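You operate a simulated robot arm through the tools that you are given. There is no shell and no other tool.

The job below is to be done with a simulated robot arm. You get a single attempt, and the scene is never put back.

TASK
Start marker two: pull out the red stop, turn the key, switch on power, then the laser.
Fine: in that order, till it shows READY.

Only the result counts: the job must be done as asked and must still hold three seconds after the hand-in. Knocking over, shifting, dropping, spilling or breaking anything else fails it.

THE ROBOT
A 7-joint arm with a two-finger parallel gripper, fixed in place. Base frame: the origin is at the foot of the arm, x ahead of it, y to its left, z up. Units: cm, degrees, N and s.
With the tool pointing down near the work surface it reaches from about 30 to 70 cm from the base axis. Its first joint turns from -66.0 to 66.0 degrees. Payload 1.57 kg.
The TCP is the grasp point between the finger pads, 3 cm short of the fingertips. In the tool frame z runs along the fingers and y along their closing line. Largest opening 11 cm; finger width 2.4, thickness 1.2; the body of the gripper, 4.8 by 11.2 cm, starts 7.8 cm behind the TCP.
Orientation is that of the tool frame in the base frame, as a unit quaternion [x, y, z, w]. With the fingers straight down and closing along the base's y, the tool's x points along the base's -x, its y along +y and its z along -z.

THE INTERFACE
- The arm moves only by the tool step_arm. Its argument "moves" is a list of rows, each a list of 2 entries, a list of its own where there are three numbers: the shift along the tool's x, y, z in cm, then the turn, a rotation vector about the tool's x, y, z in degrees. In form: [[[dx, dy, dz], [ax, ay, az]], ...]. A call has 1 to 20 rows; each row shifts and turns the commanded pose from where the row before left it, along the tool's axes as they then stand. "fingers" is the gripper command, from -1 (fully open) to 1 (shut), values between in proportion, set as the call begins (left out, the last holds). Each row takes 0.2 s and may step no farther than 5 cm and 8.6 degrees from the row before; otherwise, or with a gripper value out of range, the whole call is refused. Where a pose cannot be reached the arm comes as near as it can. A force on the tool above 50 N (or 10 N above the force at the start of the call, whichever is more), or a blocked arm, ends the call early, and 0.2 s more pass. Each finger travels about 10.8 cm/s and halts on what it meets, pressing with about 42 N; the grip force reading is that of the motor and also rises with nothing between the fingers. The clock runs only during rows and for 0.2 s after the last one: add rows that do not move to give the fingers time. It gives the time, the measured TCP pose, the force on the tool (base axes), the opening and the grip force at its end, in the units of the frame above (readings bear some noise), with the torque about the TCP (base axes, N m) and any sound that the robot's microphone picked up.
- Cameras (640 x 400 px; columns grow to the right, rows downward): "scene" is fixed at [13.26, -37.38, 140.78]; the picture's right is [0.96, -0.27, 0.00], its down [-0.14, -0.51, -0.85] and it looks along [0.23, 0.82, -0.53] (base axes); focal length 346 px, centre (320, 200). "wrist" rides on the gripper at [7, 1.6, -14.1] in the tool frame; the picture's right is [-0.23, 0.97, 0.00], its down [-0.86, -0.20, -0.48] and it looks along [-0.47, -0.11, 0.88] (tool axes); focal length 222 px, centre (320, 200). There is no depth. A picture from a camera that has moved, and an enlarged one, comes with that camera's place and axes in the base frame and with its lens.
- grab_frame(camera): a new picture of that camera. No time passes.
- close_up(camera, box): a new picture of the part [left, top, right, bottom] of that camera's present view, enlarged. No time passes.
- close_job(): hands the job in; it is judged then, once.

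Places have to be worked out from the pictures, the camera data and where the tool is seen. Open the gripper and draw the arm clear of the work before you hand the job in, unless the task says otherwise.

The tools are called after "Request:" as a command line: name --argument value ..., lists and objects as JSON in quotes. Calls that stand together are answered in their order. step_arm: Moves the arm, as the interface text tells. Its arguments: {"type":"object","properties":{"moves":{"type":"array"},"fingers":{"type":"number"}},"required":["moves"]} The other tools are called the same way: grab_frame (camera) takes a picture; close_up (camera, box) takes an enlarged picture of a part of a camera's view; close_job () hands the job in.

At the start:

```text
t: 0.0
position: [44.2, 1.05, 116.79]
orientation: [0.0, 1.0, -0.001, 0.001]
ft_force: [0.3, 0.5, -0.1]
moment: [0.01, -0.02, -0.01]
finger_gap: 11.03
grasp_force: 0.0
```

scene: 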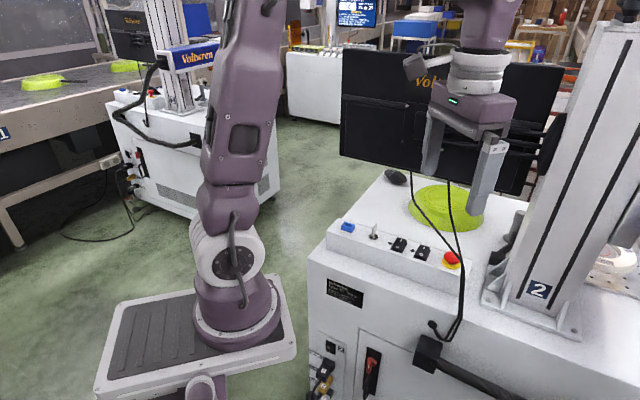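
wrist: 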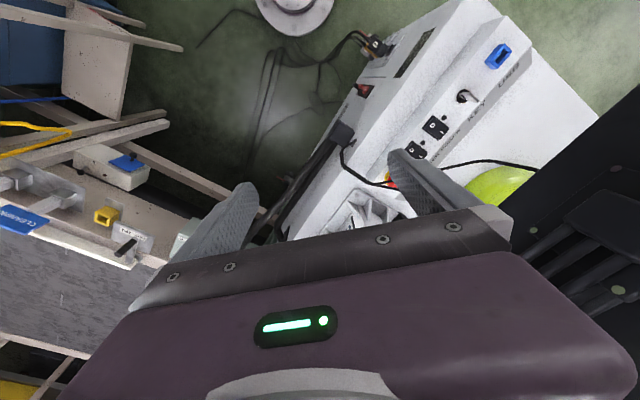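

I'll start by looking closely at the marker 2 control panel with both cameras.

Request:
close_up --camera "scene" --box '[320, 160, 500, 280]'

Request:
close_up --camera "wrist" --box '[320, 0, 600, 220]'

Request:
close_up --camera "scene" --box '[300, 240, 500, 400]'

Request:
grab_frame --camera "scene"

```text
3.33 times, centred on (410, 220) of scene
camera zoom: at [13.26, -37.38, 140.78], right [0.96, -0.27, 0.0], down [-0.14, -0.51, -0.85], along [0.23, 0.82, -0.53], focal length 1153 px, centre (20, 133)
```

zoom: 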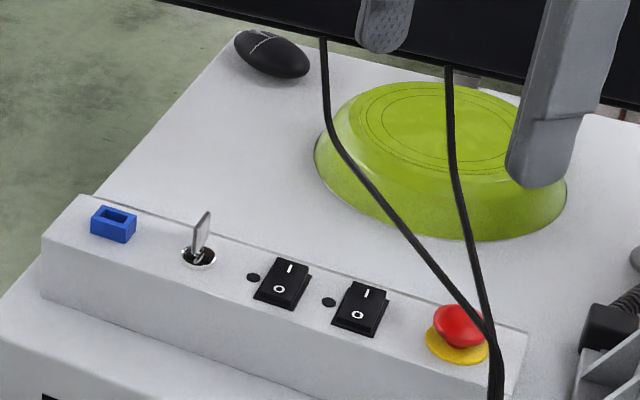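

```text
1.82 times, centred on (460, 110) of wrist
camera zoom: at [37.42, 2.75, 131.01], right [0.23, 0.97, 0.0], down [0.86, -0.2, 0.48], along [0.47, -0.11, -0.88], focal length 404 px, centre (66, 364)
```

zoom: 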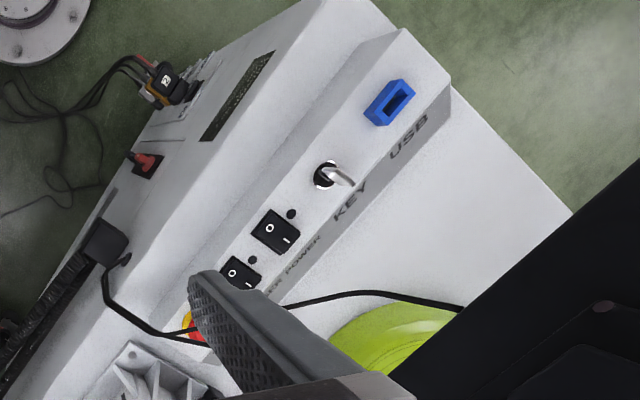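

```text
2.50 times, centred on (400, 320) of scene
camera zoom: at [13.26, -37.38, 140.78], right [0.96, -0.27, 0.0], down [-0.14, -0.51, -0.85], along [0.23, 0.82, -0.53], focal length 864 px, centre (120, -100)
```

zoom: 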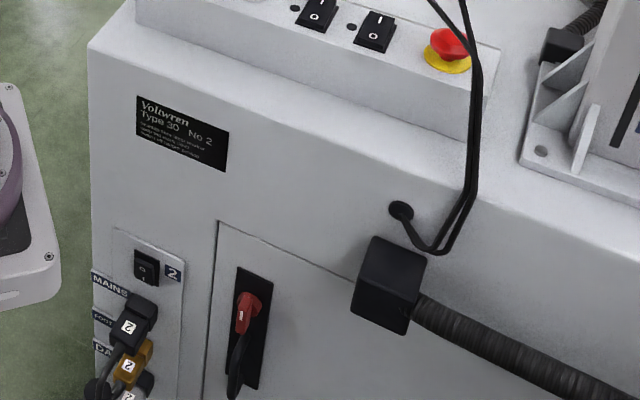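

```text
taken
```

scene: 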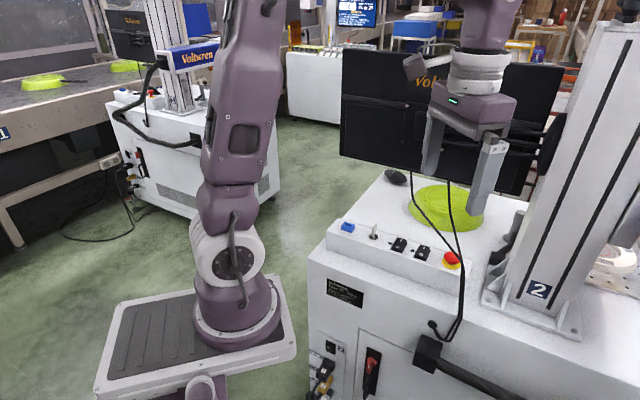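

The stop, key and two rockers sit on a strip at about z 84, with the key near (46.6, 28.8). I'll zoom in on each control, the front panel and the cables before moving.

Request:
close_up --camera "scene" --box '[365, 215, 415, 246]'

Request:
close_up --camera "scene" --box '[405, 225, 485, 275]'

Request:
close_up --camera "scene" --box '[305, 325, 405, 400]'

Request:
close_up --camera "wrist" --box '[380, 30, 540, 200]'

Request:
close_up --camera "scene" --box '[400, 30, 560, 230]'

```text
12.80 times, centred on (390, 230) of scene
camera zoom: at [13.26, -37.38, 140.78], right [0.96, -0.27, 0.0], down [-0.14, -0.51, -0.85], along [0.23, 0.82, -0.53], focal length 4426 px, centre (-576, -190)
```

zoom: 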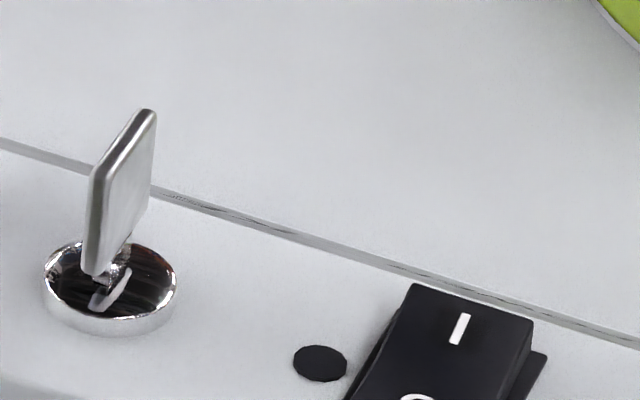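

```text
8.00 times, centred on (445, 250) of scene
camera zoom: at [13.26, -37.38, 140.78], right [0.96, -0.27, 0.0], down [-0.14, -0.51, -0.85], along [0.23, 0.82, -0.53], focal length 2766 px, centre (-680, -200)
```

zoom: 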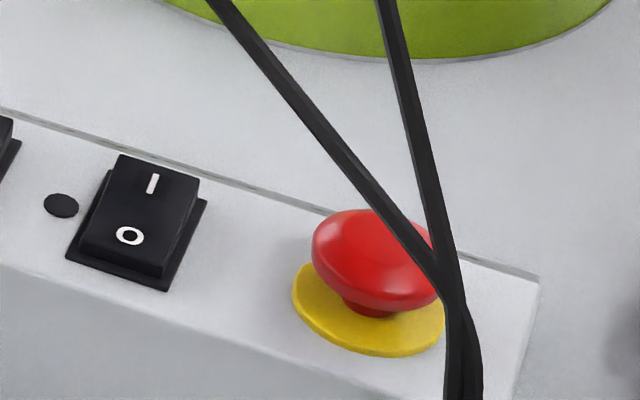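

```text
5.33 times, centred on (355, 362) of scene
camera zoom: at [13.26, -37.38, 140.78], right [0.96, -0.27, 0.0], down [-0.14, -0.51, -0.85], along [0.23, 0.82, -0.53], focal length 1844 px, centre (133, -667)
```

zoom: 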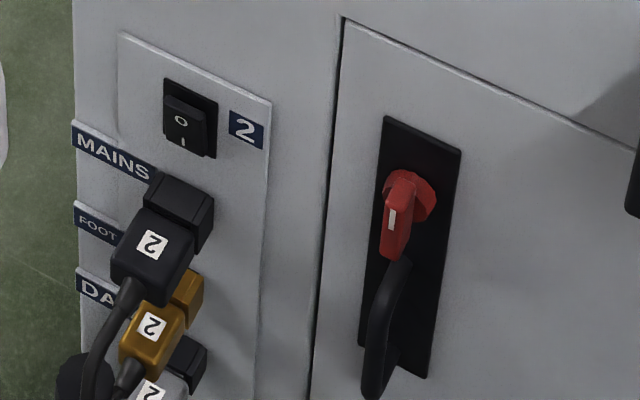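

```text
2.35 times, centred on (460, 115) of wrist
camera zoom: at [37.42, 2.75, 131.01], right [0.23, 0.97, 0.0], down [0.86, -0.2, 0.48], along [0.47, -0.11, -0.88], focal length 523 px, centre (-9, 400)
```

zoom: 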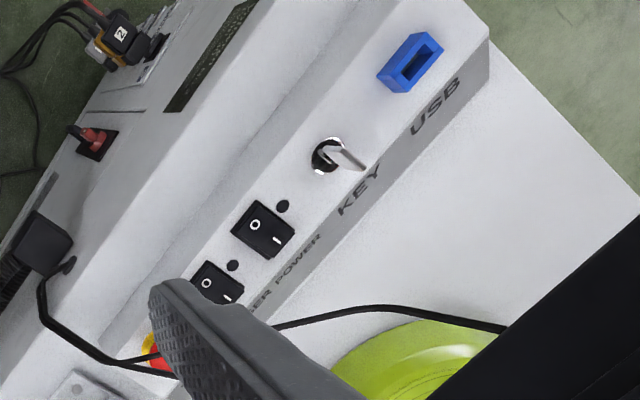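

```text
2.00 times, centred on (480, 130) of scene
camera zoom: at [13.26, -37.38, 140.78], right [0.96, -0.27, 0.0], down [-0.14, -0.51, -0.85], along [0.23, 0.82, -0.53], focal length 692 px, centre (0, 340)
```

zoom: 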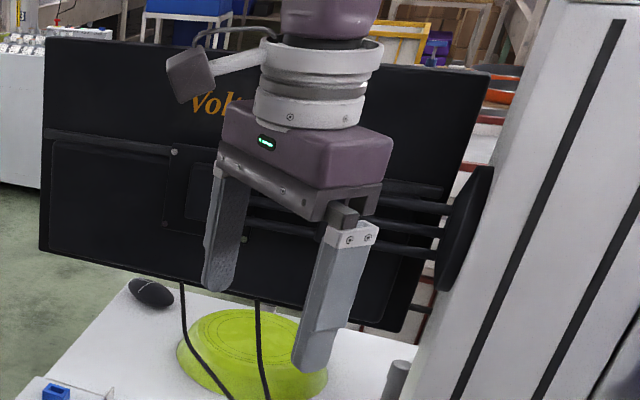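

The mains side looks already plugged in, and the two monitor cables pass close to the red stop. I'll swing the wrist camera to look squarely at the strip while staying high, well above the cables.

Request:
step_arm --moves '[[[-1.93, 1.65, 2.27], [0, 0, 0]], [[-1.93, 1.65, 2.27], [0, 0, 0]], [[-1.93, 1.65, 2.27], [0, 0, 0]], [[0, 0, 0], [0, 0, -8.36]], [[0, 0, 0], [0, 0, -8.36]], [[0, 0, 0], [0, 0, -8.36]], [[0, 0, 0], [0, 0, -8.36]], [[0, 0, 0], [0, 0, -8.36]], [[0, 0, 0], [0, 0, 0]]]' --fingers -1

Request:
grab_frame --camera "wrist"

Request:
grab_frame --camera "scene"

```text
t: 2.0
position: [50.14, 5.93, 110.0]
orientation: [-0.358, 0.934, 0.0, 0.0]
ft_force: [0.1, 0.0, 0.0]
moment: [0.03, 0.05, -0.01]
finger_gap: 10.99
grasp_force: 0.0
```

```text
taken
camera wrist: at [43.91, 2.63, 124.16], right [-0.48, 0.88, 0.0], down [0.77, 0.42, 0.48], along [0.42, 0.23, -0.88], focal length 222 px, centre (320, 200)
```

wrist: 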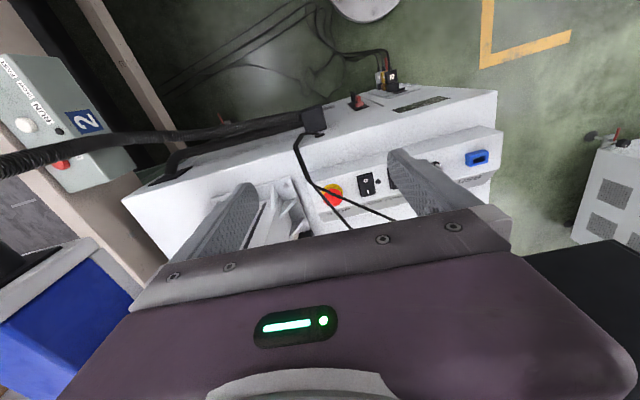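

```text
taken
```

scene: 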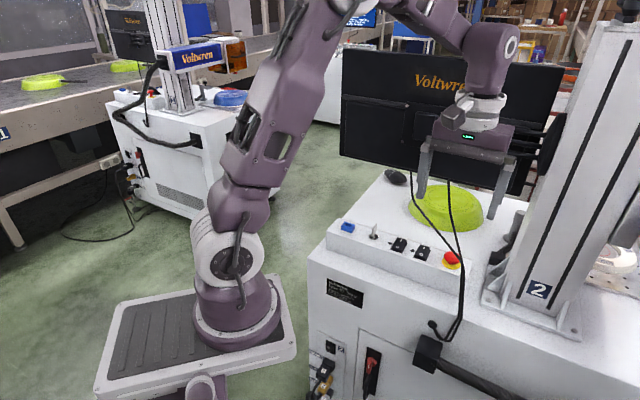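

Now I can see a small control box labelled 2 at the left as well as the cables. I'll zoom in on both.

Request:
close_up --camera "wrist" --box '[280, 100, 440, 230]'

Request:
close_up --camera "wrist" --box '[0, 40, 140, 200]'

Request:
close_up --camera "wrist" --box '[300, 60, 520, 200]'

```text
3.08 times, centred on (360, 165) of wrist
camera zoom: at [43.91, 2.63, 124.16], right [-0.48, 0.88, 0.0], down [0.77, 0.42, 0.48], along [0.42, 0.23, -0.88], focal length 684 px, centre (197, 308)
```

zoom: 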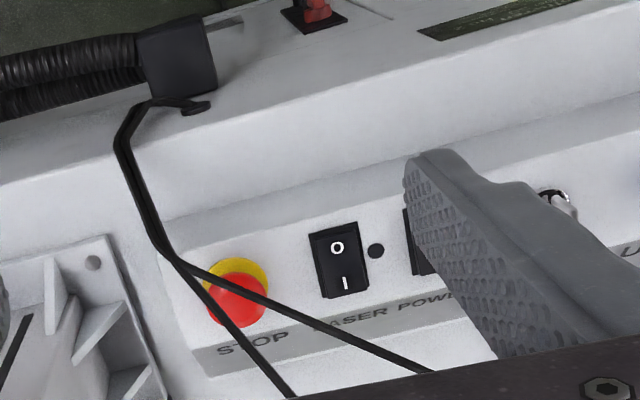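

```text
2.50 times, centred on (70, 120) of wrist
camera zoom: at [43.91, 2.63, 124.16], right [-0.48, 0.88, 0.0], down [0.77, 0.42, 0.48], along [0.42, 0.23, -0.88], focal length 555 px, centre (945, 400)
```

zoom: 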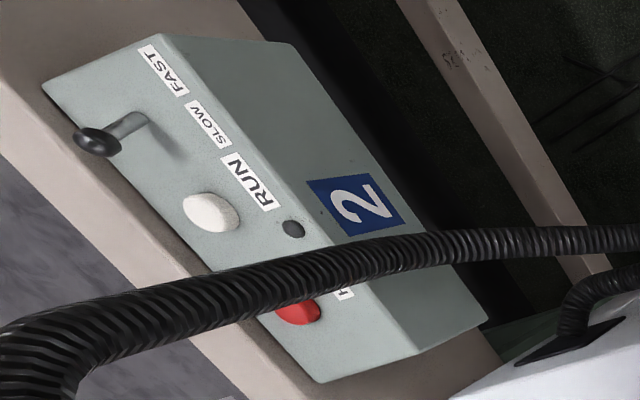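

```text
2.86 times, centred on (410, 130) of wrist
camera zoom: at [43.91, 2.63, 124.16], right [-0.48, 0.88, 0.0], down [0.77, 0.42, 0.48], along [0.42, 0.23, -0.88], focal length 635 px, centre (63, 400)
```

zoom: 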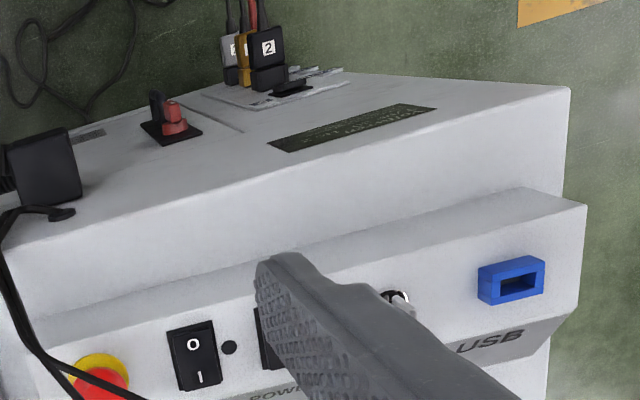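

The box labelled 2 with RUN/SLOW/FAST is the conveyor's, so I'll leave it alone. Triangulating, I put the stop near (60.5, 14.5, 85) and the two monitor cables about 5-7 cm above it and above the laser switch, so I'll drop closer for a second view before planning the descent.

Request:
step_arm --moves '[[[-2.01, -0.18, 3.0], [0, 0, 0]], [[-2.01, -0.18, 3.0], [0, 0, 0]], [[-2.01, -0.18, 3.0], [0, 0, 0]], [[0, 0, 1], [0, 0, 0]], [[0, 0, 0], [0, 0, 0]]]'

Request:
grab_frame --camera "wrist"

Request:
close_up --camera "wrist" --box '[240, 100, 420, 225]'

Request:
close_up --camera "scene" --box '[340, 120, 560, 290]'

```text
t: 3.2
position: [54.85, 9.76, 99.78]
orientation: [-0.357, 0.934, 0.0, 0.0]
ft_force: [-0.5, -0.8, -0.5]
moment: [0.03, -0.01, -0.04]
finger_gap: 10.99
grasp_force: 0.1
```

```text
taken
camera wrist: at [48.75, 6.32, 114.06], right [-0.48, 0.88, 0.0], down [0.77, 0.42, 0.48], along [0.42, 0.23, -0.88], focal length 222 px, centre (320, 200)
```

wrist: 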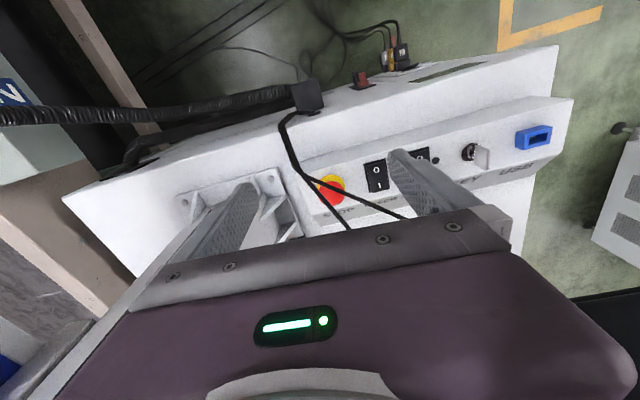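

```text
3.20 times, centred on (330, 162) of wrist
camera zoom: at [48.75, 6.32, 114.06], right [-0.48, 0.88, 0.0], down [0.77, 0.42, 0.48], along [0.42, 0.23, -0.88], focal length 711 px, centre (288, 320)
```

zoom: 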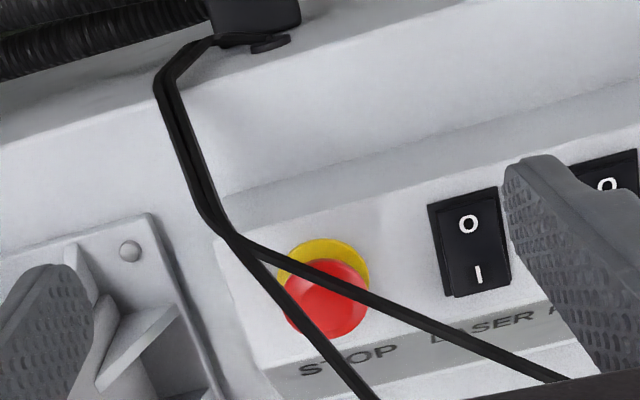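

```text
2.35 times, centred on (450, 205) of scene
camera zoom: at [13.26, -37.38, 140.78], right [0.96, -0.27, 0.0], down [-0.14, -0.51, -0.85], along [0.23, 0.82, -0.53], focal length 814 px, centre (14, 188)
```

zoom: 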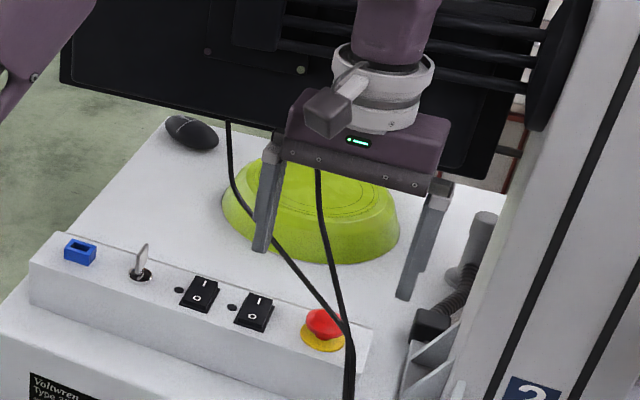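

The cables form a V that opens toward the monitor, with one strand passing over the stop. I need precise cable positions, so I'll take tighter close-ups from both cameras.

Request:
close_up --camera "scene" --box '[400, 200, 480, 250]'

Request:
close_up --camera "scene" --box '[430, 240, 478, 270]'

Request:
close_up --camera "wrist" --box '[290, 160, 386, 220]'

Request:
close_up --camera "wrist" --box '[340, 140, 436, 230]'

```text
8.00 times, centred on (440, 225) of scene
camera zoom: at [13.26, -37.38, 140.78], right [0.96, -0.27, 0.0], down [-0.14, -0.51, -0.85], along [0.23, 0.82, -0.53], focal length 2766 px, centre (-640, 0)
```

zoom: 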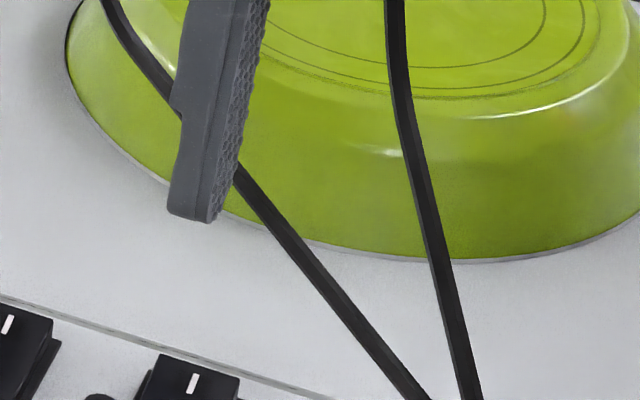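

```text
13.33 times, centred on (454, 255) of scene
camera zoom: at [13.26, -37.38, 140.78], right [0.96, -0.27, 0.0], down [-0.14, -0.51, -0.85], along [0.23, 0.82, -0.53], focal length 4611 px, centre (-1467, -533)
```

zoom: 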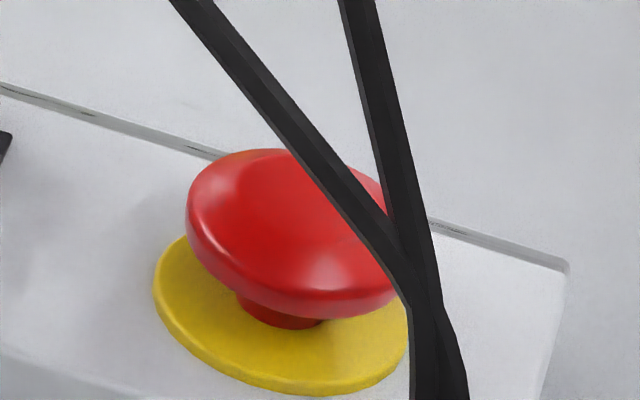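

```text
6.67 times, centred on (338, 190) of wrist
camera zoom: at [48.75, 6.32, 114.06], right [-0.48, 0.88, 0.0], down [0.77, 0.42, 0.48], along [0.42, 0.23, -0.88], focal length 1481 px, centre (200, 267)
```

zoom: 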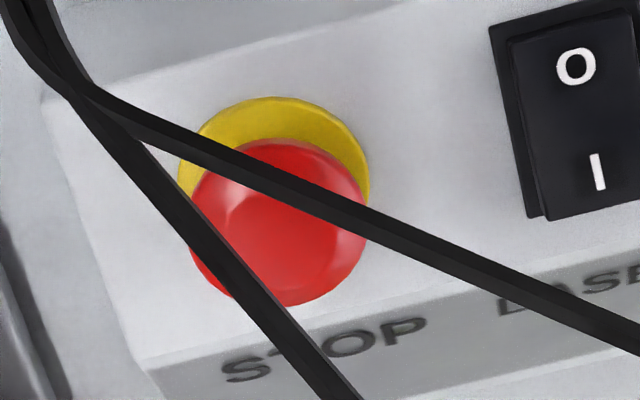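

```text
4.44 times, centred on (388, 185) of wrist
camera zoom: at [48.75, 6.32, 114.06], right [-0.48, 0.88, 0.0], down [0.77, 0.42, 0.48], along [0.42, 0.23, -0.88], focal length 987 px, centre (18, 267)
```

zoom: 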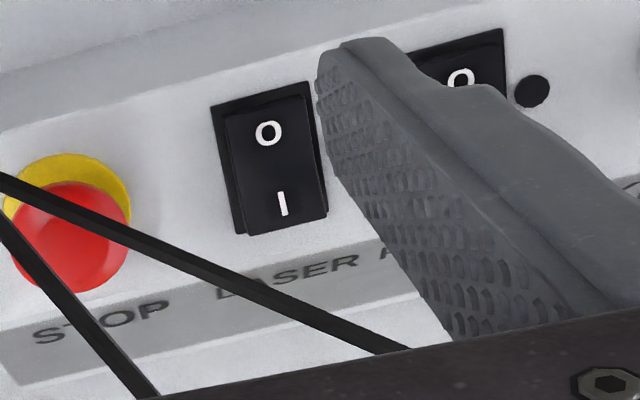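

Head centre works out at about (60.8, 14.8, 85.3), 3.9 cm wide, with the strip surface near z 83.3. One cable runs right above it and the other is about 3 cm to the robot side at z≈90, so a vertical descent would foul them. I'll come in nearly level from the robot side, under the cables, so I'm backing off now and turning the tool to face base +x.

Request:
step_arm --moves '[[[1.2, 2.08, -1.4], [0, 0, 0]], [[1.2, 2.08, -1.4], [0, 0, 0]], [[1.2, 2.08, -1.4], [0, 0, 0]], [[0, 0, 0], [0, 0, 8.36]], [[0, 0, 0], [0, 0, 8.36]], [[0, 0, 0], [0, 0, 8.36]], [[0, 0, 0], [0, 0, 8.36]], [[0, 0, 0], [0, 0, 8.36]], [[0, 0, 0], [0, 0, 0]]]'

```text
t: 5.2
position: [48.18, 11.86, 104.29]
orientation: [0.001, 1.0, 0.0, -0.001]
ft_force: [-0.1, -0.1, 0.2]
moment: [-0.01, 0.0, 0.02]
finger_gap: 11.03
grasp_force: 0.1
```

The tool is straight down at (48.2, 11.9, 104.3) and facing base +x. I'll pitch it forward in two halves and check how the arm takes it.

Request:
step_arm --moves '[[[0, 0, 0], [0, -8.125, 0]], [[0, 0, 0], [0, -8.125, 0]], [[0, 0, 0], [0, -8.125, 0]], [[0, 0, 0], [0, -8.125, 0]], [[0, 0, 0], [0, 0, 0]]]'

Request:
grab_frame --camera "scene"

Request:
grab_frame --camera "wrist"

```text
t: 6.4
position: [47.85, 11.57, 103.5]
orientation: [0.002, 0.972, -0.008, 0.235]
ft_force: [-0.7, -0.2, 0.3]
moment: [-0.01, 0.03, -0.02]
finger_gap: 10.97
grasp_force: 0.0
out of reach, approached as far as the arm can: row 4
```

```text
taken
```

scene: 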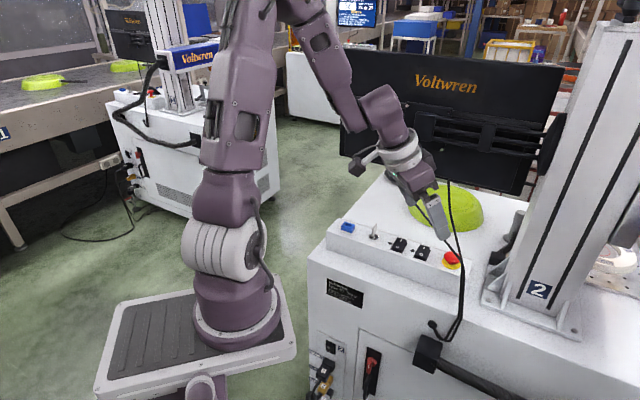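

```text
taken
camera wrist: at [35.36, 13.37, 112.87], right [0.21, 0.97, 0.09], down [0.54, -0.19, 0.82], along [0.81, -0.12, -0.57], focal length 222 px, centre (320, 200)
```

wrist: 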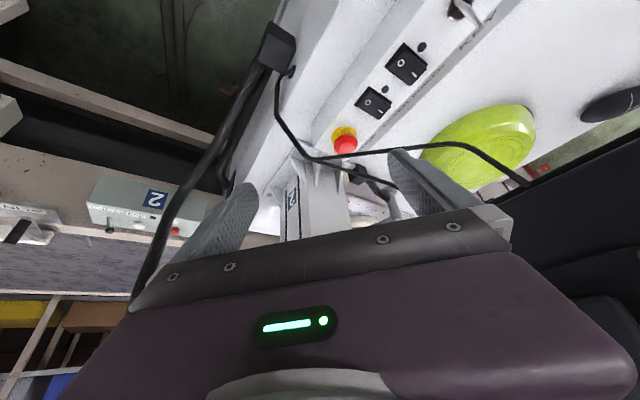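

That forward pitch runs out of reach at about 27°, so the low approach isn't available. By my cable estimates, leaning the tool the other way (hand outboard of the stop, about 20°) should also clear both strands, so I'll go back to vertical and test that lean.

Request:
step_arm --moves '[[[0, 0, 0], [0, 8.125, 0]], [[0, 0, 0], [0, 8.125, 0]], [[0, 0, 0], [0, 8.125, 0]], [[0, 0, 0], [0, 8.125, 0]], [[0, 0, 0], [0, 0, 0]]]'

```text
t: 7.6
position: [48.16, 12.01, 104.33]
orientation: [-0.001, 1.0, 0.001, -0.001]
ft_force: [0.2, 0.2, 1.0]
moment: [0.01, 0.02, 0.0]
finger_gap: 10.99
grasp_force: 0.0
```

Vertical again at (48.2, 12.0, 104.3). I'll lean the hand 20° outward here and then go across above the stop at z≈101, where everything is clear of the cables.

Request:
step_arm --moves '[[[0, 0, 0], [0, 6.67, 0]], [[0, 0, 0], [0, 6.67, 0]], [[0, 0, 0], [0, 6.67, 0]], [[-3.41, 0.7, -0.36], [0, 0, 0]], [[-3.41, 0.7, -0.36], [0, 0, 0]], [[-3.41, 0.7, -0.36], [0, 0, 0]], [[-3.41, 0.7, -0.36], [0, 0, 0]], [[0, 0, 0], [0, 0, 0]]]'

Request:
grab_frame --camera "wrist"

Request:
grab_frame --camera "scene"

```text
t: 8.9
position: [54.17, 12.97, 102.8]
orientation: [-0.01, 0.982, -0.004, -0.189]
ft_force: [-55.9, -25.7, 17.6]
moment: [3.83, -7.14, 1.47]
finger_gap: 10.99
grasp_force: 0.1
stopped in row 6: the force on the tool passed its limit at 127 N (the readings are from after the stop); the commanded pose is now the measured one
```

```text
taken
camera wrist: at [53.03, 14.75, 118.47], right [0.19, 0.98, -0.09], down [0.98, -0.18, 0.13], along [0.11, -0.11, -0.99], focal length 222 px, centre (320, 200)
```

wrist: 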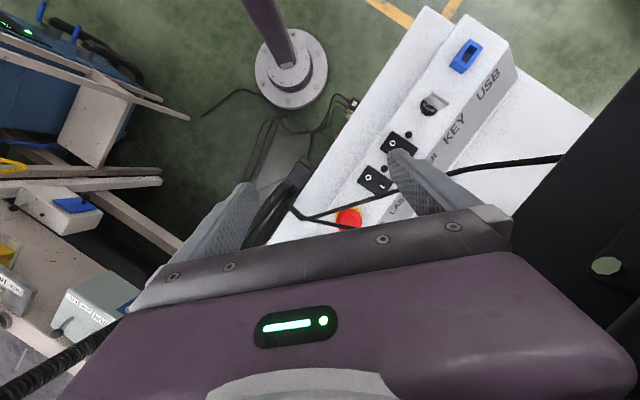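

```text
taken
```

scene: 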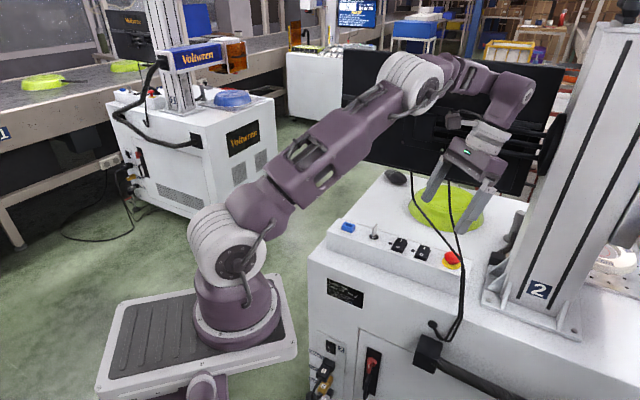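

The force stop shows the outward-leaning hand ran into the monitor. Re-triangulating its lower edge puts it much nearer than I thought, at roughly z≥102 and only about 5 cm behind the strip line. I'll back straight away from it and check whether anything moved.

Request:
step_arm --moves '[[[2, -0.8, 0], [0, 0, 0]], [[3, -1, 0], [0, 0, 0]], [[3, -1, 0], [0, 0, 0]], [[0, 0, 0], [0, -7.3, 0]], [[0, 0, 0], [0, -7.3, 0]], [[0, 0, 0], [0, -7.3, 0]], [[0, 0, 0], [0, 0, 0]]]'

Request:
grab_frame --camera "scene"

Request:
grab_frame --camera "wrist"

Request:
close_up --camera "scene" --box '[330, 30, 590, 215]'

```text
t: 10.5
position: [47.16, 10.3, 105.36]
orientation: [-0.009, 1.0, -0.003, 0.005]
ft_force: [0.5, 1.0, -0.2]
moment: [0.02, -0.01, 0.03]
finger_gap: 10.97
grasp_force: 0.0
```

```text
taken
```

scene: 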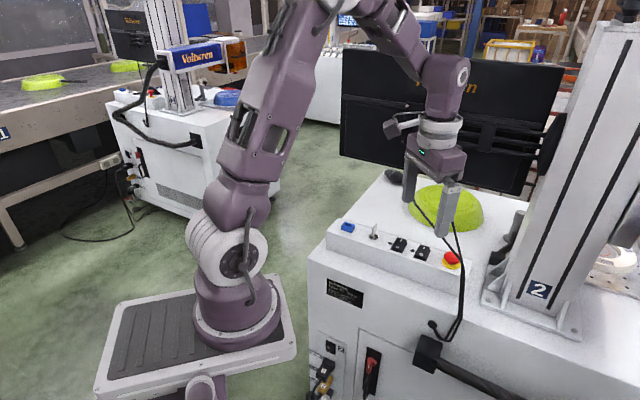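

```text
taken
camera wrist: at [40.07, 11.94, 119.52], right [0.21, 0.98, 0.0], down [0.85, -0.18, 0.49], along [0.48, -0.1, -0.87], focal length 222 px, centre (320, 200)
```

wrist: 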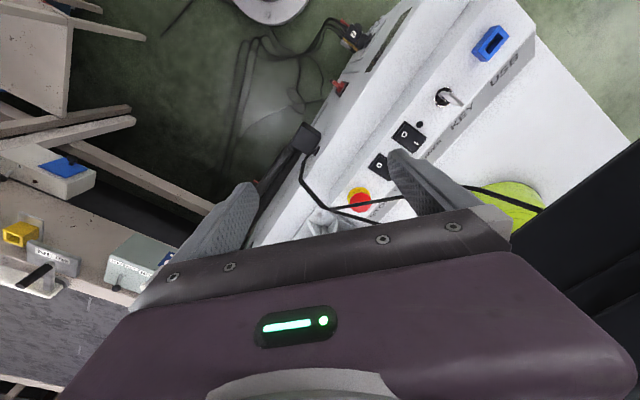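

```text
2.16 times, centred on (460, 122) of scene
camera zoom: at [13.25, -37.38, 140.78], right [0.96, -0.27, 0.0], down [-0.14, -0.51, -0.85], along [0.23, 0.82, -0.53], focal length 748 px, centre (17, 368)
```

zoom: 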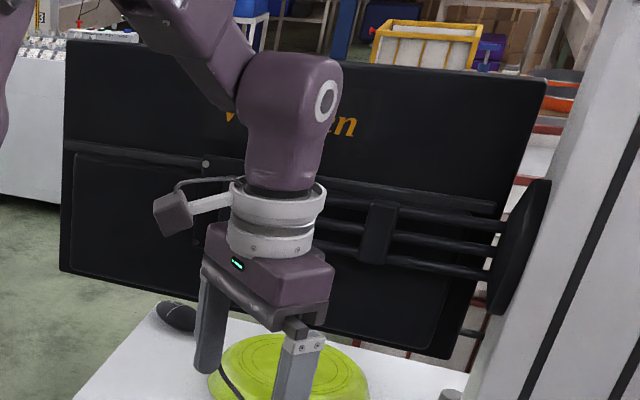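

The monitor and its bracket look unmoved, with the same corners as before. So the hand has to stay on the robot side. I'll test how far the tool can pitch forward when it's farther out, in free air at about (57, 6, 101) in front of the strip.

Request:
step_arm --moves '[[[-3.28, -1.43, 1.47], [0, 0, 0]], [[-3.28, -1.43, 1.47], [0, 0, 0]], [[-3.28, -1.43, 1.47], [0, 0, 0]], [[0, 0, 0], [0, -8, 0]], [[0, 0, 0], [0, -8, 0]], [[0, 0, 0], [0, -8, 0]], [[0, 0, 0], [0, -8, 0]], [[0, 0, 0], [0, 0, 0]]]'

Request:
grab_frame --camera "scene"

```text
t: 12.3
position: [57.25, 6.02, 101.28]
orientation: [-0.009, 0.96, 0.0, 0.281]
ft_force: [-0.2, 0.8, -0.2]
moment: [-0.01, 0.02, 0.0]
finger_gap: 11.01
grasp_force: 0.0
```

```text
taken
```

scene: 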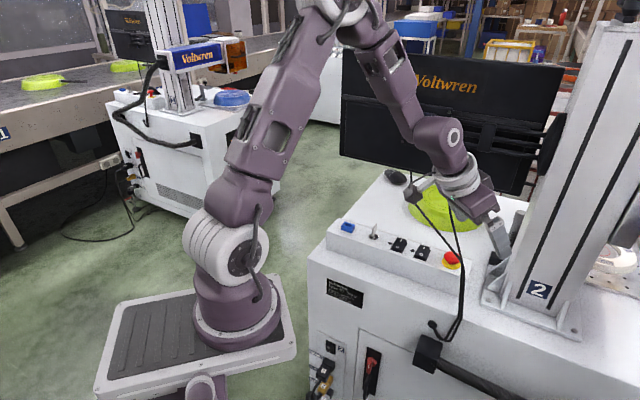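

A pitch of 32° is fine here. I'll keep pitching to find the limit.

Request:
step_arm --moves '[[[0, 0, 0], [0, -8, 0]], [[0, 0, 0], [0, -8, 0]], [[0, 0, 0], [0, -8, 0]], [[0, 0, 0], [0, -6, 0]], [[0, 0, 0], [0, 0, 0]]]'

Request:
grab_frame --camera "wrist"

Request:
grab_frame --camera "scene"

```text
t: 13.5
position: [57.06, 6.0, 101.14]
orientation: [-0.009, 0.855, 0.003, 0.519]
ft_force: [-0.1, 0.2, 0.3]
moment: [-0.01, -0.02, -0.01]
finger_gap: 11.02
grasp_force: 0.1
```

```text
taken
camera wrist: at [41.38, 7.5, 101.45], right [0.09, 0.98, 0.2], down [-0.03, -0.2, 0.98], along [1.0, -0.09, 0.01], focal length 222 px, centre (320, 200)
```

wrist: 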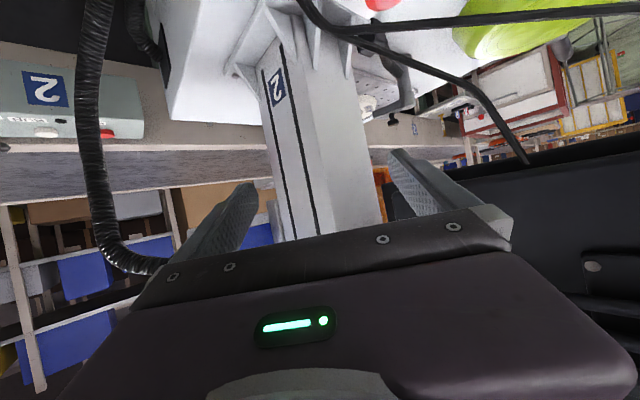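

```text
taken
```

scene: 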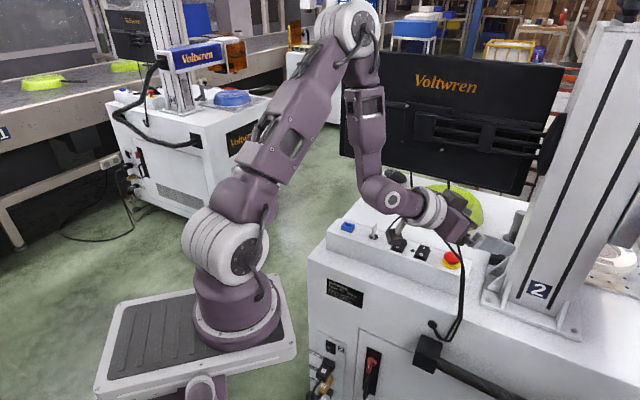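

The tool pitches to 62° at this distance, so the low approach from the robot side under the cables works after all. I'll narrow the fingers to about 5.3 cm, trim the heading slightly and move to a spot behind the front cable, still at z≈100.

Request:
step_arm --moves '[[[0, 0, 0], [7.54, 0, 3.93]], [[1.03, 2.3, -1.365], [0, 0, 0]], [[1.03, 2.3, -1.365], [0, 0, 0]], [[1.03, 2.3, -1.365], [0, 0, 0]], [[1.03, 2.3, -1.365], [0, 0, 0]], [[0, 0, 0], [0, 0, 0]]]' --fingers 0.03

Request:
grab_frame --camera "wrist"

Request:
grab_frame --camera "scene"

```text
t: 14.9
position: [51.5, 16.08, 100.05]
orientation: [0.055, 0.853, -0.036, 0.517]
ft_force: [0.9, -0.2, -0.4]
moment: [-0.01, 0.03, 0.0]
finger_gap: 5.34
grasp_force: 0.1
```

```text
taken
camera wrist: at [36.15, 19.85, 100.37], right [0.23, 0.95, 0.2], down [-0.06, -0.19, 0.98], along [0.97, -0.24, 0.01], focal length 222 px, centre (320, 200)
```

wrist: 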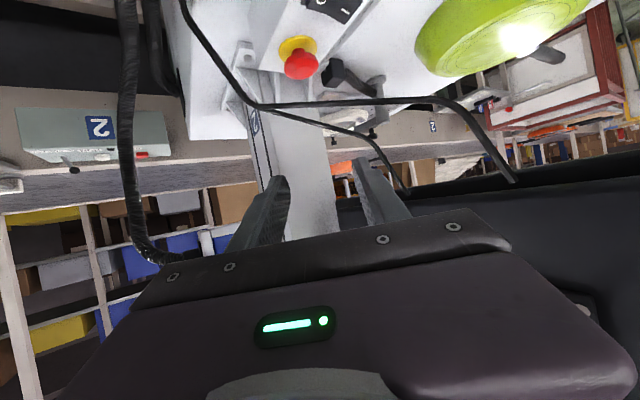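

```text
taken
```

scene: 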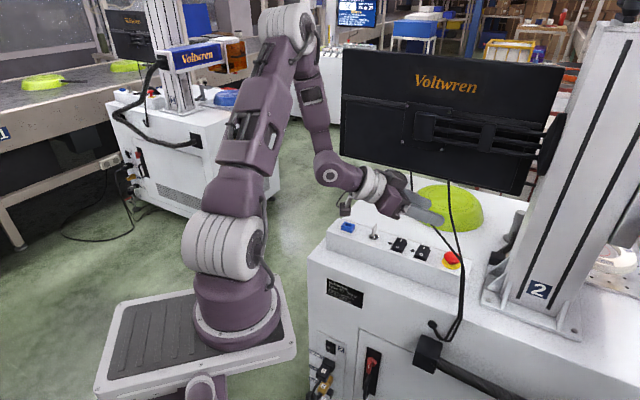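

I reached it exactly, and this view agrees with my positions: stop at about (60.7, 14.8), near cable at x≈58, z≈90.6. I'll drop straight down to z≈90.4 with the fingertips still behind the near cable.

Request:
step_arm --moves '[[[2.13, 0, 1.11], [0, 0, 0]], [[2.13, 0, 1.11], [0, 0, 0]], [[2.13, 0, 1.11], [0, 0, 0]], [[2.13, 0, 1.11], [0, 0, 0]], [[0, 0, 0], [0, 0, 0]]]'

Request:
grab_frame --camera "wrist"

Request:
close_up --camera "scene" --box '[380, 170, 500, 270]'

```text
t: 16.1
position: [51.46, 16.09, 90.37]
orientation: [0.055, 0.853, -0.035, 0.518]
ft_force: [0.2, -0.4, -0.7]
moment: [-0.01, 0.01, 0.0]
finger_gap: 5.34
grasp_force: 0.1
```

```text
taken
camera wrist: at [36.26, 19.83, 90.68], right [0.23, 0.95, 0.2], down [-0.06, -0.19, 0.98], along [0.97, -0.24, 0.01], focal length 222 px, centre (320, 200)
```

wrist: 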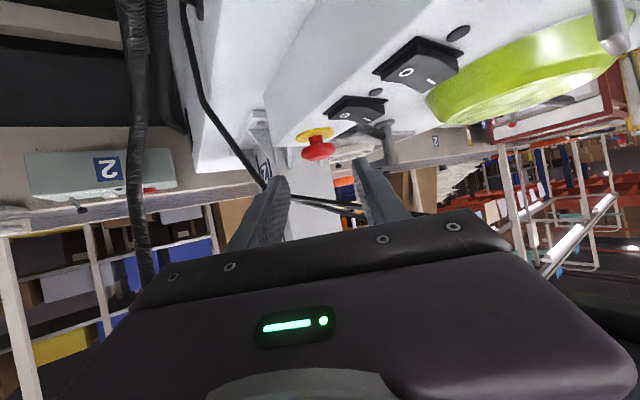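

```text
4.00 times, centred on (440, 220) of scene
camera zoom: at [13.26, -37.38, 140.78], right [0.96, -0.27, 0.0], down [-0.14, -0.51, -0.85], along [0.23, 0.82, -0.53], focal length 1383 px, centre (-160, 120)
```

zoom: 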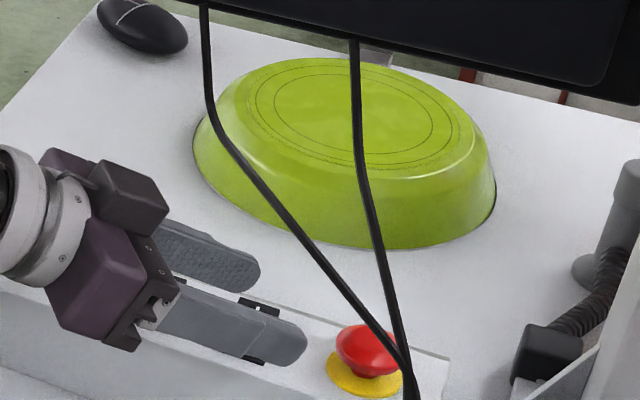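

The fingers are now low and behind the cable, pointing at the stop. I'll zoom the wrist view to check alignment and the gap under the cable before advancing.

Request:
close_up --camera "wrist" --box '[250, 100, 410, 220]'

Request:
close_up --camera "scene" --box '[420, 225, 480, 270]'

```text
3.33 times, centred on (330, 160) of wrist
camera zoom: at [36.26, 19.83, 90.68], right [0.23, 0.95, 0.2], down [-0.06, -0.19, 0.98], along [0.97, -0.24, 0.01], focal length 740 px, centre (287, 333)
```

zoom: 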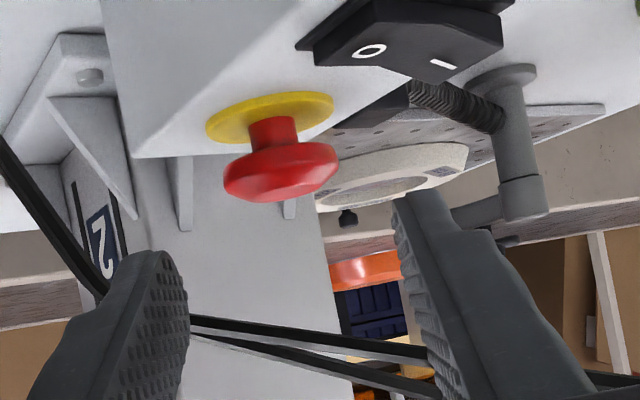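

```text
8.89 times, centred on (450, 248) of scene
camera zoom: at [13.26, -37.38, 140.78], right [0.96, -0.27, 0.0], down [-0.14, -0.51, -0.85], along [0.23, 0.82, -0.53], focal length 3074 px, centre (-836, -222)
```

zoom: 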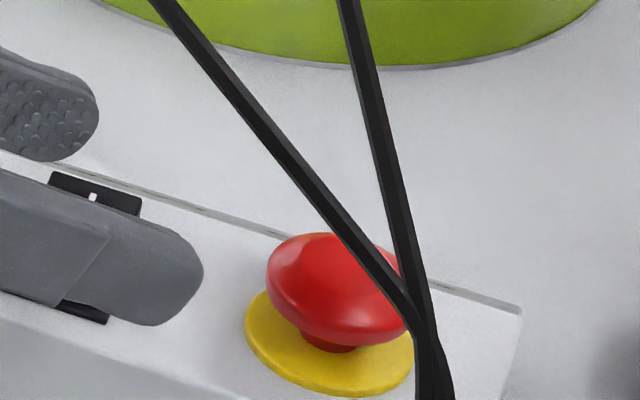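

Excellent view: the head's rim is at about (60.8, 14.7, 85.6), centred between the fingers within about 0.1 cm, and there should be over 1 cm under the cable. I'll advance 6 cm along the tool axis and recheck.

Request:
step_arm --moves '[[[-0.3, -0.1, 1.5], [0, 0, 0]], [[0, 0, 1.5], [0, 0, 0]], [[0, 0, 1.5], [0, 0, 0]], [[0, 0, 1.5], [0, 0, 0]], [[0, 0, 0], [0, 0, 0]]]'

Request:
close_up --camera "wrist" --box '[250, 100, 410, 220]'

Request:
close_up --camera "scene" --box '[410, 210, 490, 270]'

```text
t: 17.3
position: [57.06, 15.31, 87.81]
orientation: [0.055, 0.853, -0.036, 0.517]
ft_force: [-0.7, -0.1, -0.2]
moment: [0.0, 0.03, 0.01]
finger_gap: 5.33
grasp_force: 0.1
```

```text
3.33 times, centred on (330, 160) of wrist
camera zoom: at [41.74, 19.09, 88.17], right [0.23, 0.95, 0.2], down [-0.06, -0.19, 0.98], along [0.97, -0.24, 0.01], focal length 740 px, centre (287, 333)
```

zoom: 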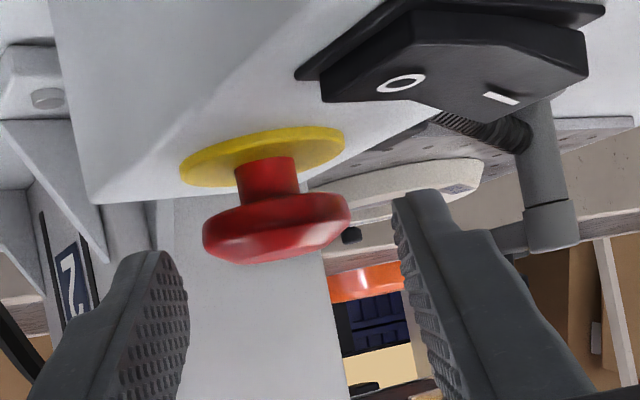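

```text
6.67 times, centred on (450, 240) of scene
camera zoom: at [13.26, -37.38, 140.78], right [0.96, -0.27, 0.0], down [-0.14, -0.51, -0.85], along [0.23, 0.82, -0.53], focal length 2305 px, centre (-547, -67)
```

zoom: 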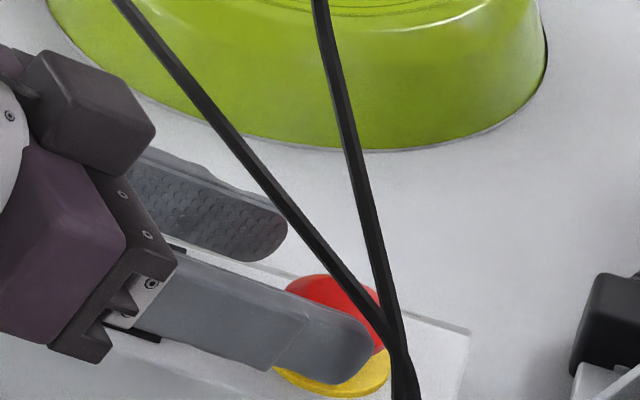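

The fingers pass cleanly under both strands and the head is centred between them. I'll advance the last 2.5 cm so the pads sit either side of the head.

Request:
step_arm --moves '[[[0, -0.06, 1.25], [0, 0, 0]], [[0, 0, 1.25], [0, 0, 0]], [[0, 0, 0], [0, 0, 0]]]'

Request:
close_up --camera "wrist" --box '[250, 100, 410, 220]'

Request:
close_up --camera "scene" --box '[410, 210, 490, 270]'

```text
t: 18.1
position: [59.26, 15.1, 86.6]
orientation: [0.056, 0.853, -0.037, 0.518]
ft_force: [0.1, -0.3, 0.6]
moment: [-0.01, 0.02, -0.02]
finger_gap: 5.35
grasp_force: 0.0
```

```text
3.33 times, centred on (330, 160) of wrist
camera zoom: at [43.91, 18.79, 86.95], right [0.23, 0.95, 0.2], down [-0.06, -0.19, 0.98], along [0.97, -0.24, 0.01], focal length 740 px, centre (287, 333)
```

zoom: 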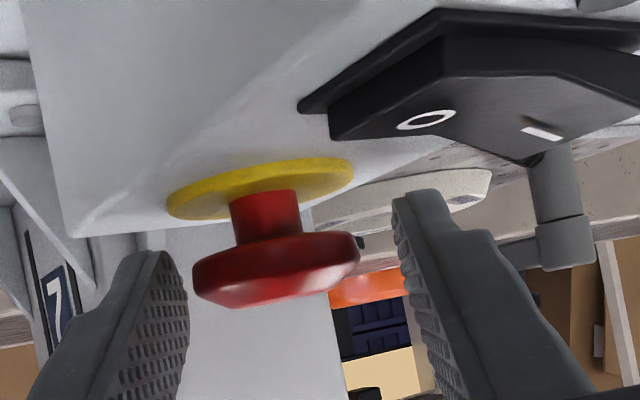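

```text
6.67 times, centred on (450, 240) of scene
camera zoom: at [13.26, -37.38, 140.78], right [0.96, -0.27, 0.0], down [-0.14, -0.51, -0.85], along [0.23, 0.82, -0.53], focal length 2305 px, centre (-547, -67)
```

zoom: 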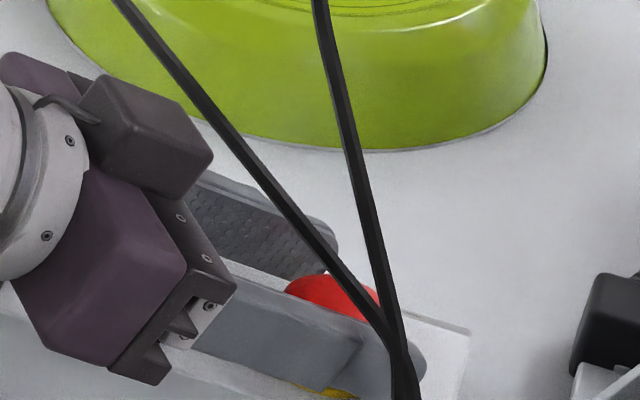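

The head now sits between the pads, about 0.2 cm off centre toward −y, with no contact force. I'll nudge over and close the fingers on it.

Request:
step_arm --moves '[[[0, -0.17, 0], [0, 0, 0]], [[0, 0, 0], [0, 0, 0]]]'

Request:
step_arm --moves '[[[0, 0, 0], [0, 0, 0]], [[0, 0, 0], [0, 0, 0]], [[0, 0, 0], [0, 0, 0]]]' --fingers 1

Request:
close_up --camera "wrist" --box '[250, 100, 410, 220]'

```text
t: 18.7
position: [59.26, 14.87, 86.56]
orientation: [0.054, 0.854, -0.035, 0.517]
ft_force: [0.0, -0.1, -0.5]
moment: [-0.01, 0.0, -0.04]
finger_gap: 5.33
grasp_force: 0.0
```

```text
t: 19.5
position: [59.17, 14.83, 86.61]
orientation: [0.057, 0.853, -0.037, 0.517]
ft_force: [-0.9, -4.8, 1.0]
moment: [-0.06, -0.01, -0.34]
finger_gap: 3.81
grasp_force: 43.8
```

```text
3.33 times, centred on (330, 160) of wrist
camera zoom: at [43.89, 18.63, 86.99], right [0.23, 0.95, 0.2], down [-0.06, -0.19, 0.98], along [0.97, -0.24, 0.01], focal length 740 px, centre (287, 333)
```

zoom: 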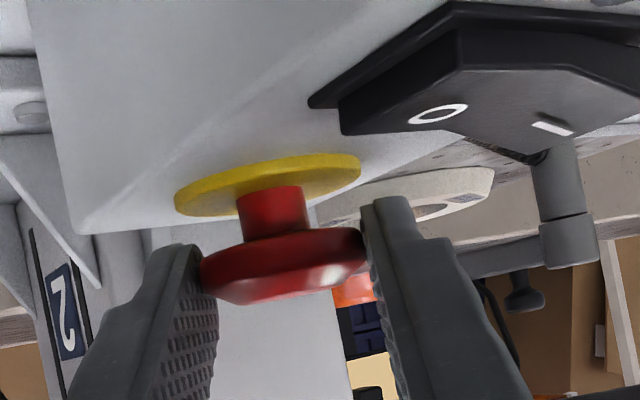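

The pads hold the head with a 3.81 cm gap and 44 N of grip. Now I'll pull straight up in small steps.

Request:
step_arm --moves '[[[-0.178, 0, -0.092], [0, 0, 0]], [[-0.178, 0, -0.092], [0, 0, 0]], [[-0.178, 0, -0.092], [0, 0, 0]], [[0, 0, 0], [0, 0, 0]]]'

Request:
close_up --camera "wrist" --box '[250, 100, 410, 220]'

```text
t: 20.5
position: [59.17, 14.8, 87.22]
orientation: [0.055, 0.853, -0.036, 0.518]
ft_force: [-8.3, 0.0, -0.5]
moment: [0.17, 0.36, -0.28]
finger_gap: 3.83
grasp_force: 44.1
```

```text
3.33 times, centred on (330, 160) of wrist
camera zoom: at [43.88, 18.59, 87.62], right [0.23, 0.95, 0.2], down [-0.05, -0.19, 0.98], along [0.97, -0.24, 0.01], focal length 740 px, centre (287, 333)
```

zoom: 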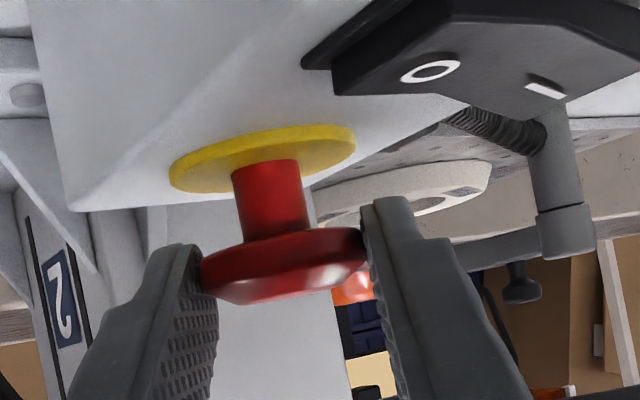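

The head came up 0.6 cm with the grip and the neck is visibly longer. There's little vertical resistance and no stop felt yet, so I'll pull a little farther.

Request:
step_arm --moves '[[[-0.133, 0, -0.069], [0, 0, 0]], [[-0.133, 0, -0.069], [0, 0, 0]], [[0, 0, 0], [0, 0, 0]]]'

Request:
close_up --camera "wrist" --box '[250, 100, 410, 220]'

```text
t: 21.3
position: [59.32, 14.88, 87.64]
orientation: [0.055, 0.853, -0.035, 0.518]
ft_force: [-10.3, 5.4, 1.4]
moment: [0.14, 0.17, -0.15]
finger_gap: 3.82
grasp_force: 44.2
```

```text
3.33 times, centred on (330, 160) of wrist
camera zoom: at [43.88, 18.58, 87.96], right [0.23, 0.95, 0.2], down [-0.06, -0.19, 0.98], along [0.97, -0.24, 0.01], focal length 740 px, centre (287, 333)
```

zoom: 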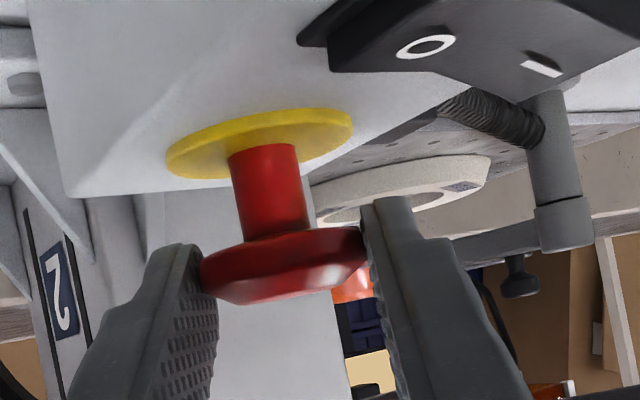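

It's up about 1.0 cm in total with still no hard end. Before going higher I need to check the gap between the -y finger and the cables.

Request:
close_up --camera "scene" --box '[430, 235, 480, 270]'

Request:
grab_frame --camera "wrist"

Request:
close_up --camera "wrist" --box '[180, 120, 460, 260]'

```text
11.43 times, centred on (455, 252) of scene
camera zoom: at [13.23, -37.37, 140.79], right [0.96, -0.27, 0.0], down [-0.14, -0.51, -0.85], along [0.23, 0.82, -0.53], focal length 3952 px, centre (-1223, -400)
```

zoom: 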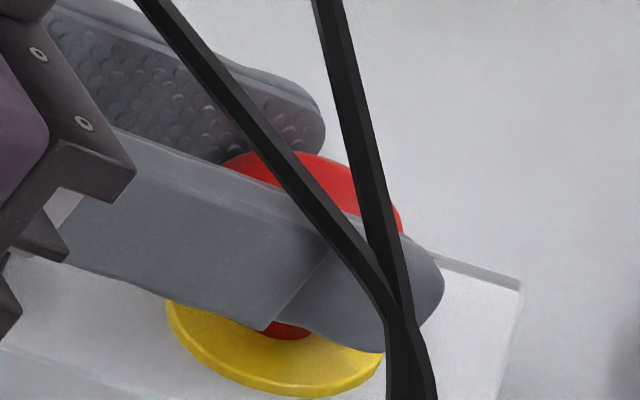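

```text
taken
camera wrist: at [43.88, 18.58, 87.96], right [0.23, 0.95, 0.2], down [-0.06, -0.19, 0.98], along [0.97, -0.24, 0.01], focal length 222 px, centre (320, 200)
```

wrist: 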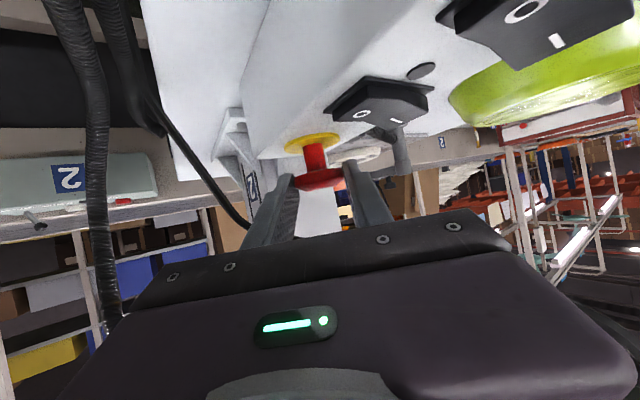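

```text
2.29 times, centred on (320, 190) of wrist
camera zoom: at [43.88, 18.58, 87.96], right [0.23, 0.95, 0.2], down [-0.06, -0.19, 0.98], along [0.97, -0.24, 0.01], focal length 508 px, centre (320, 223)
```

zoom: 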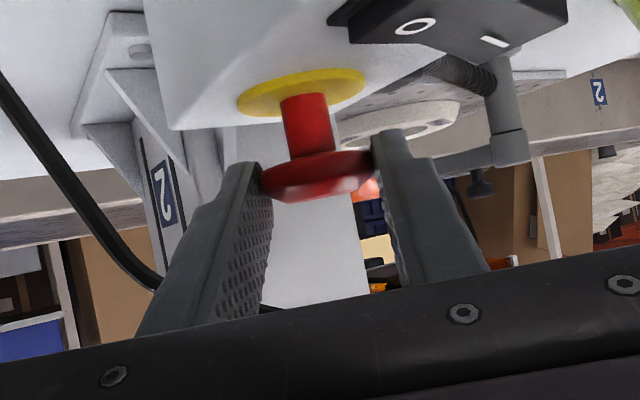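

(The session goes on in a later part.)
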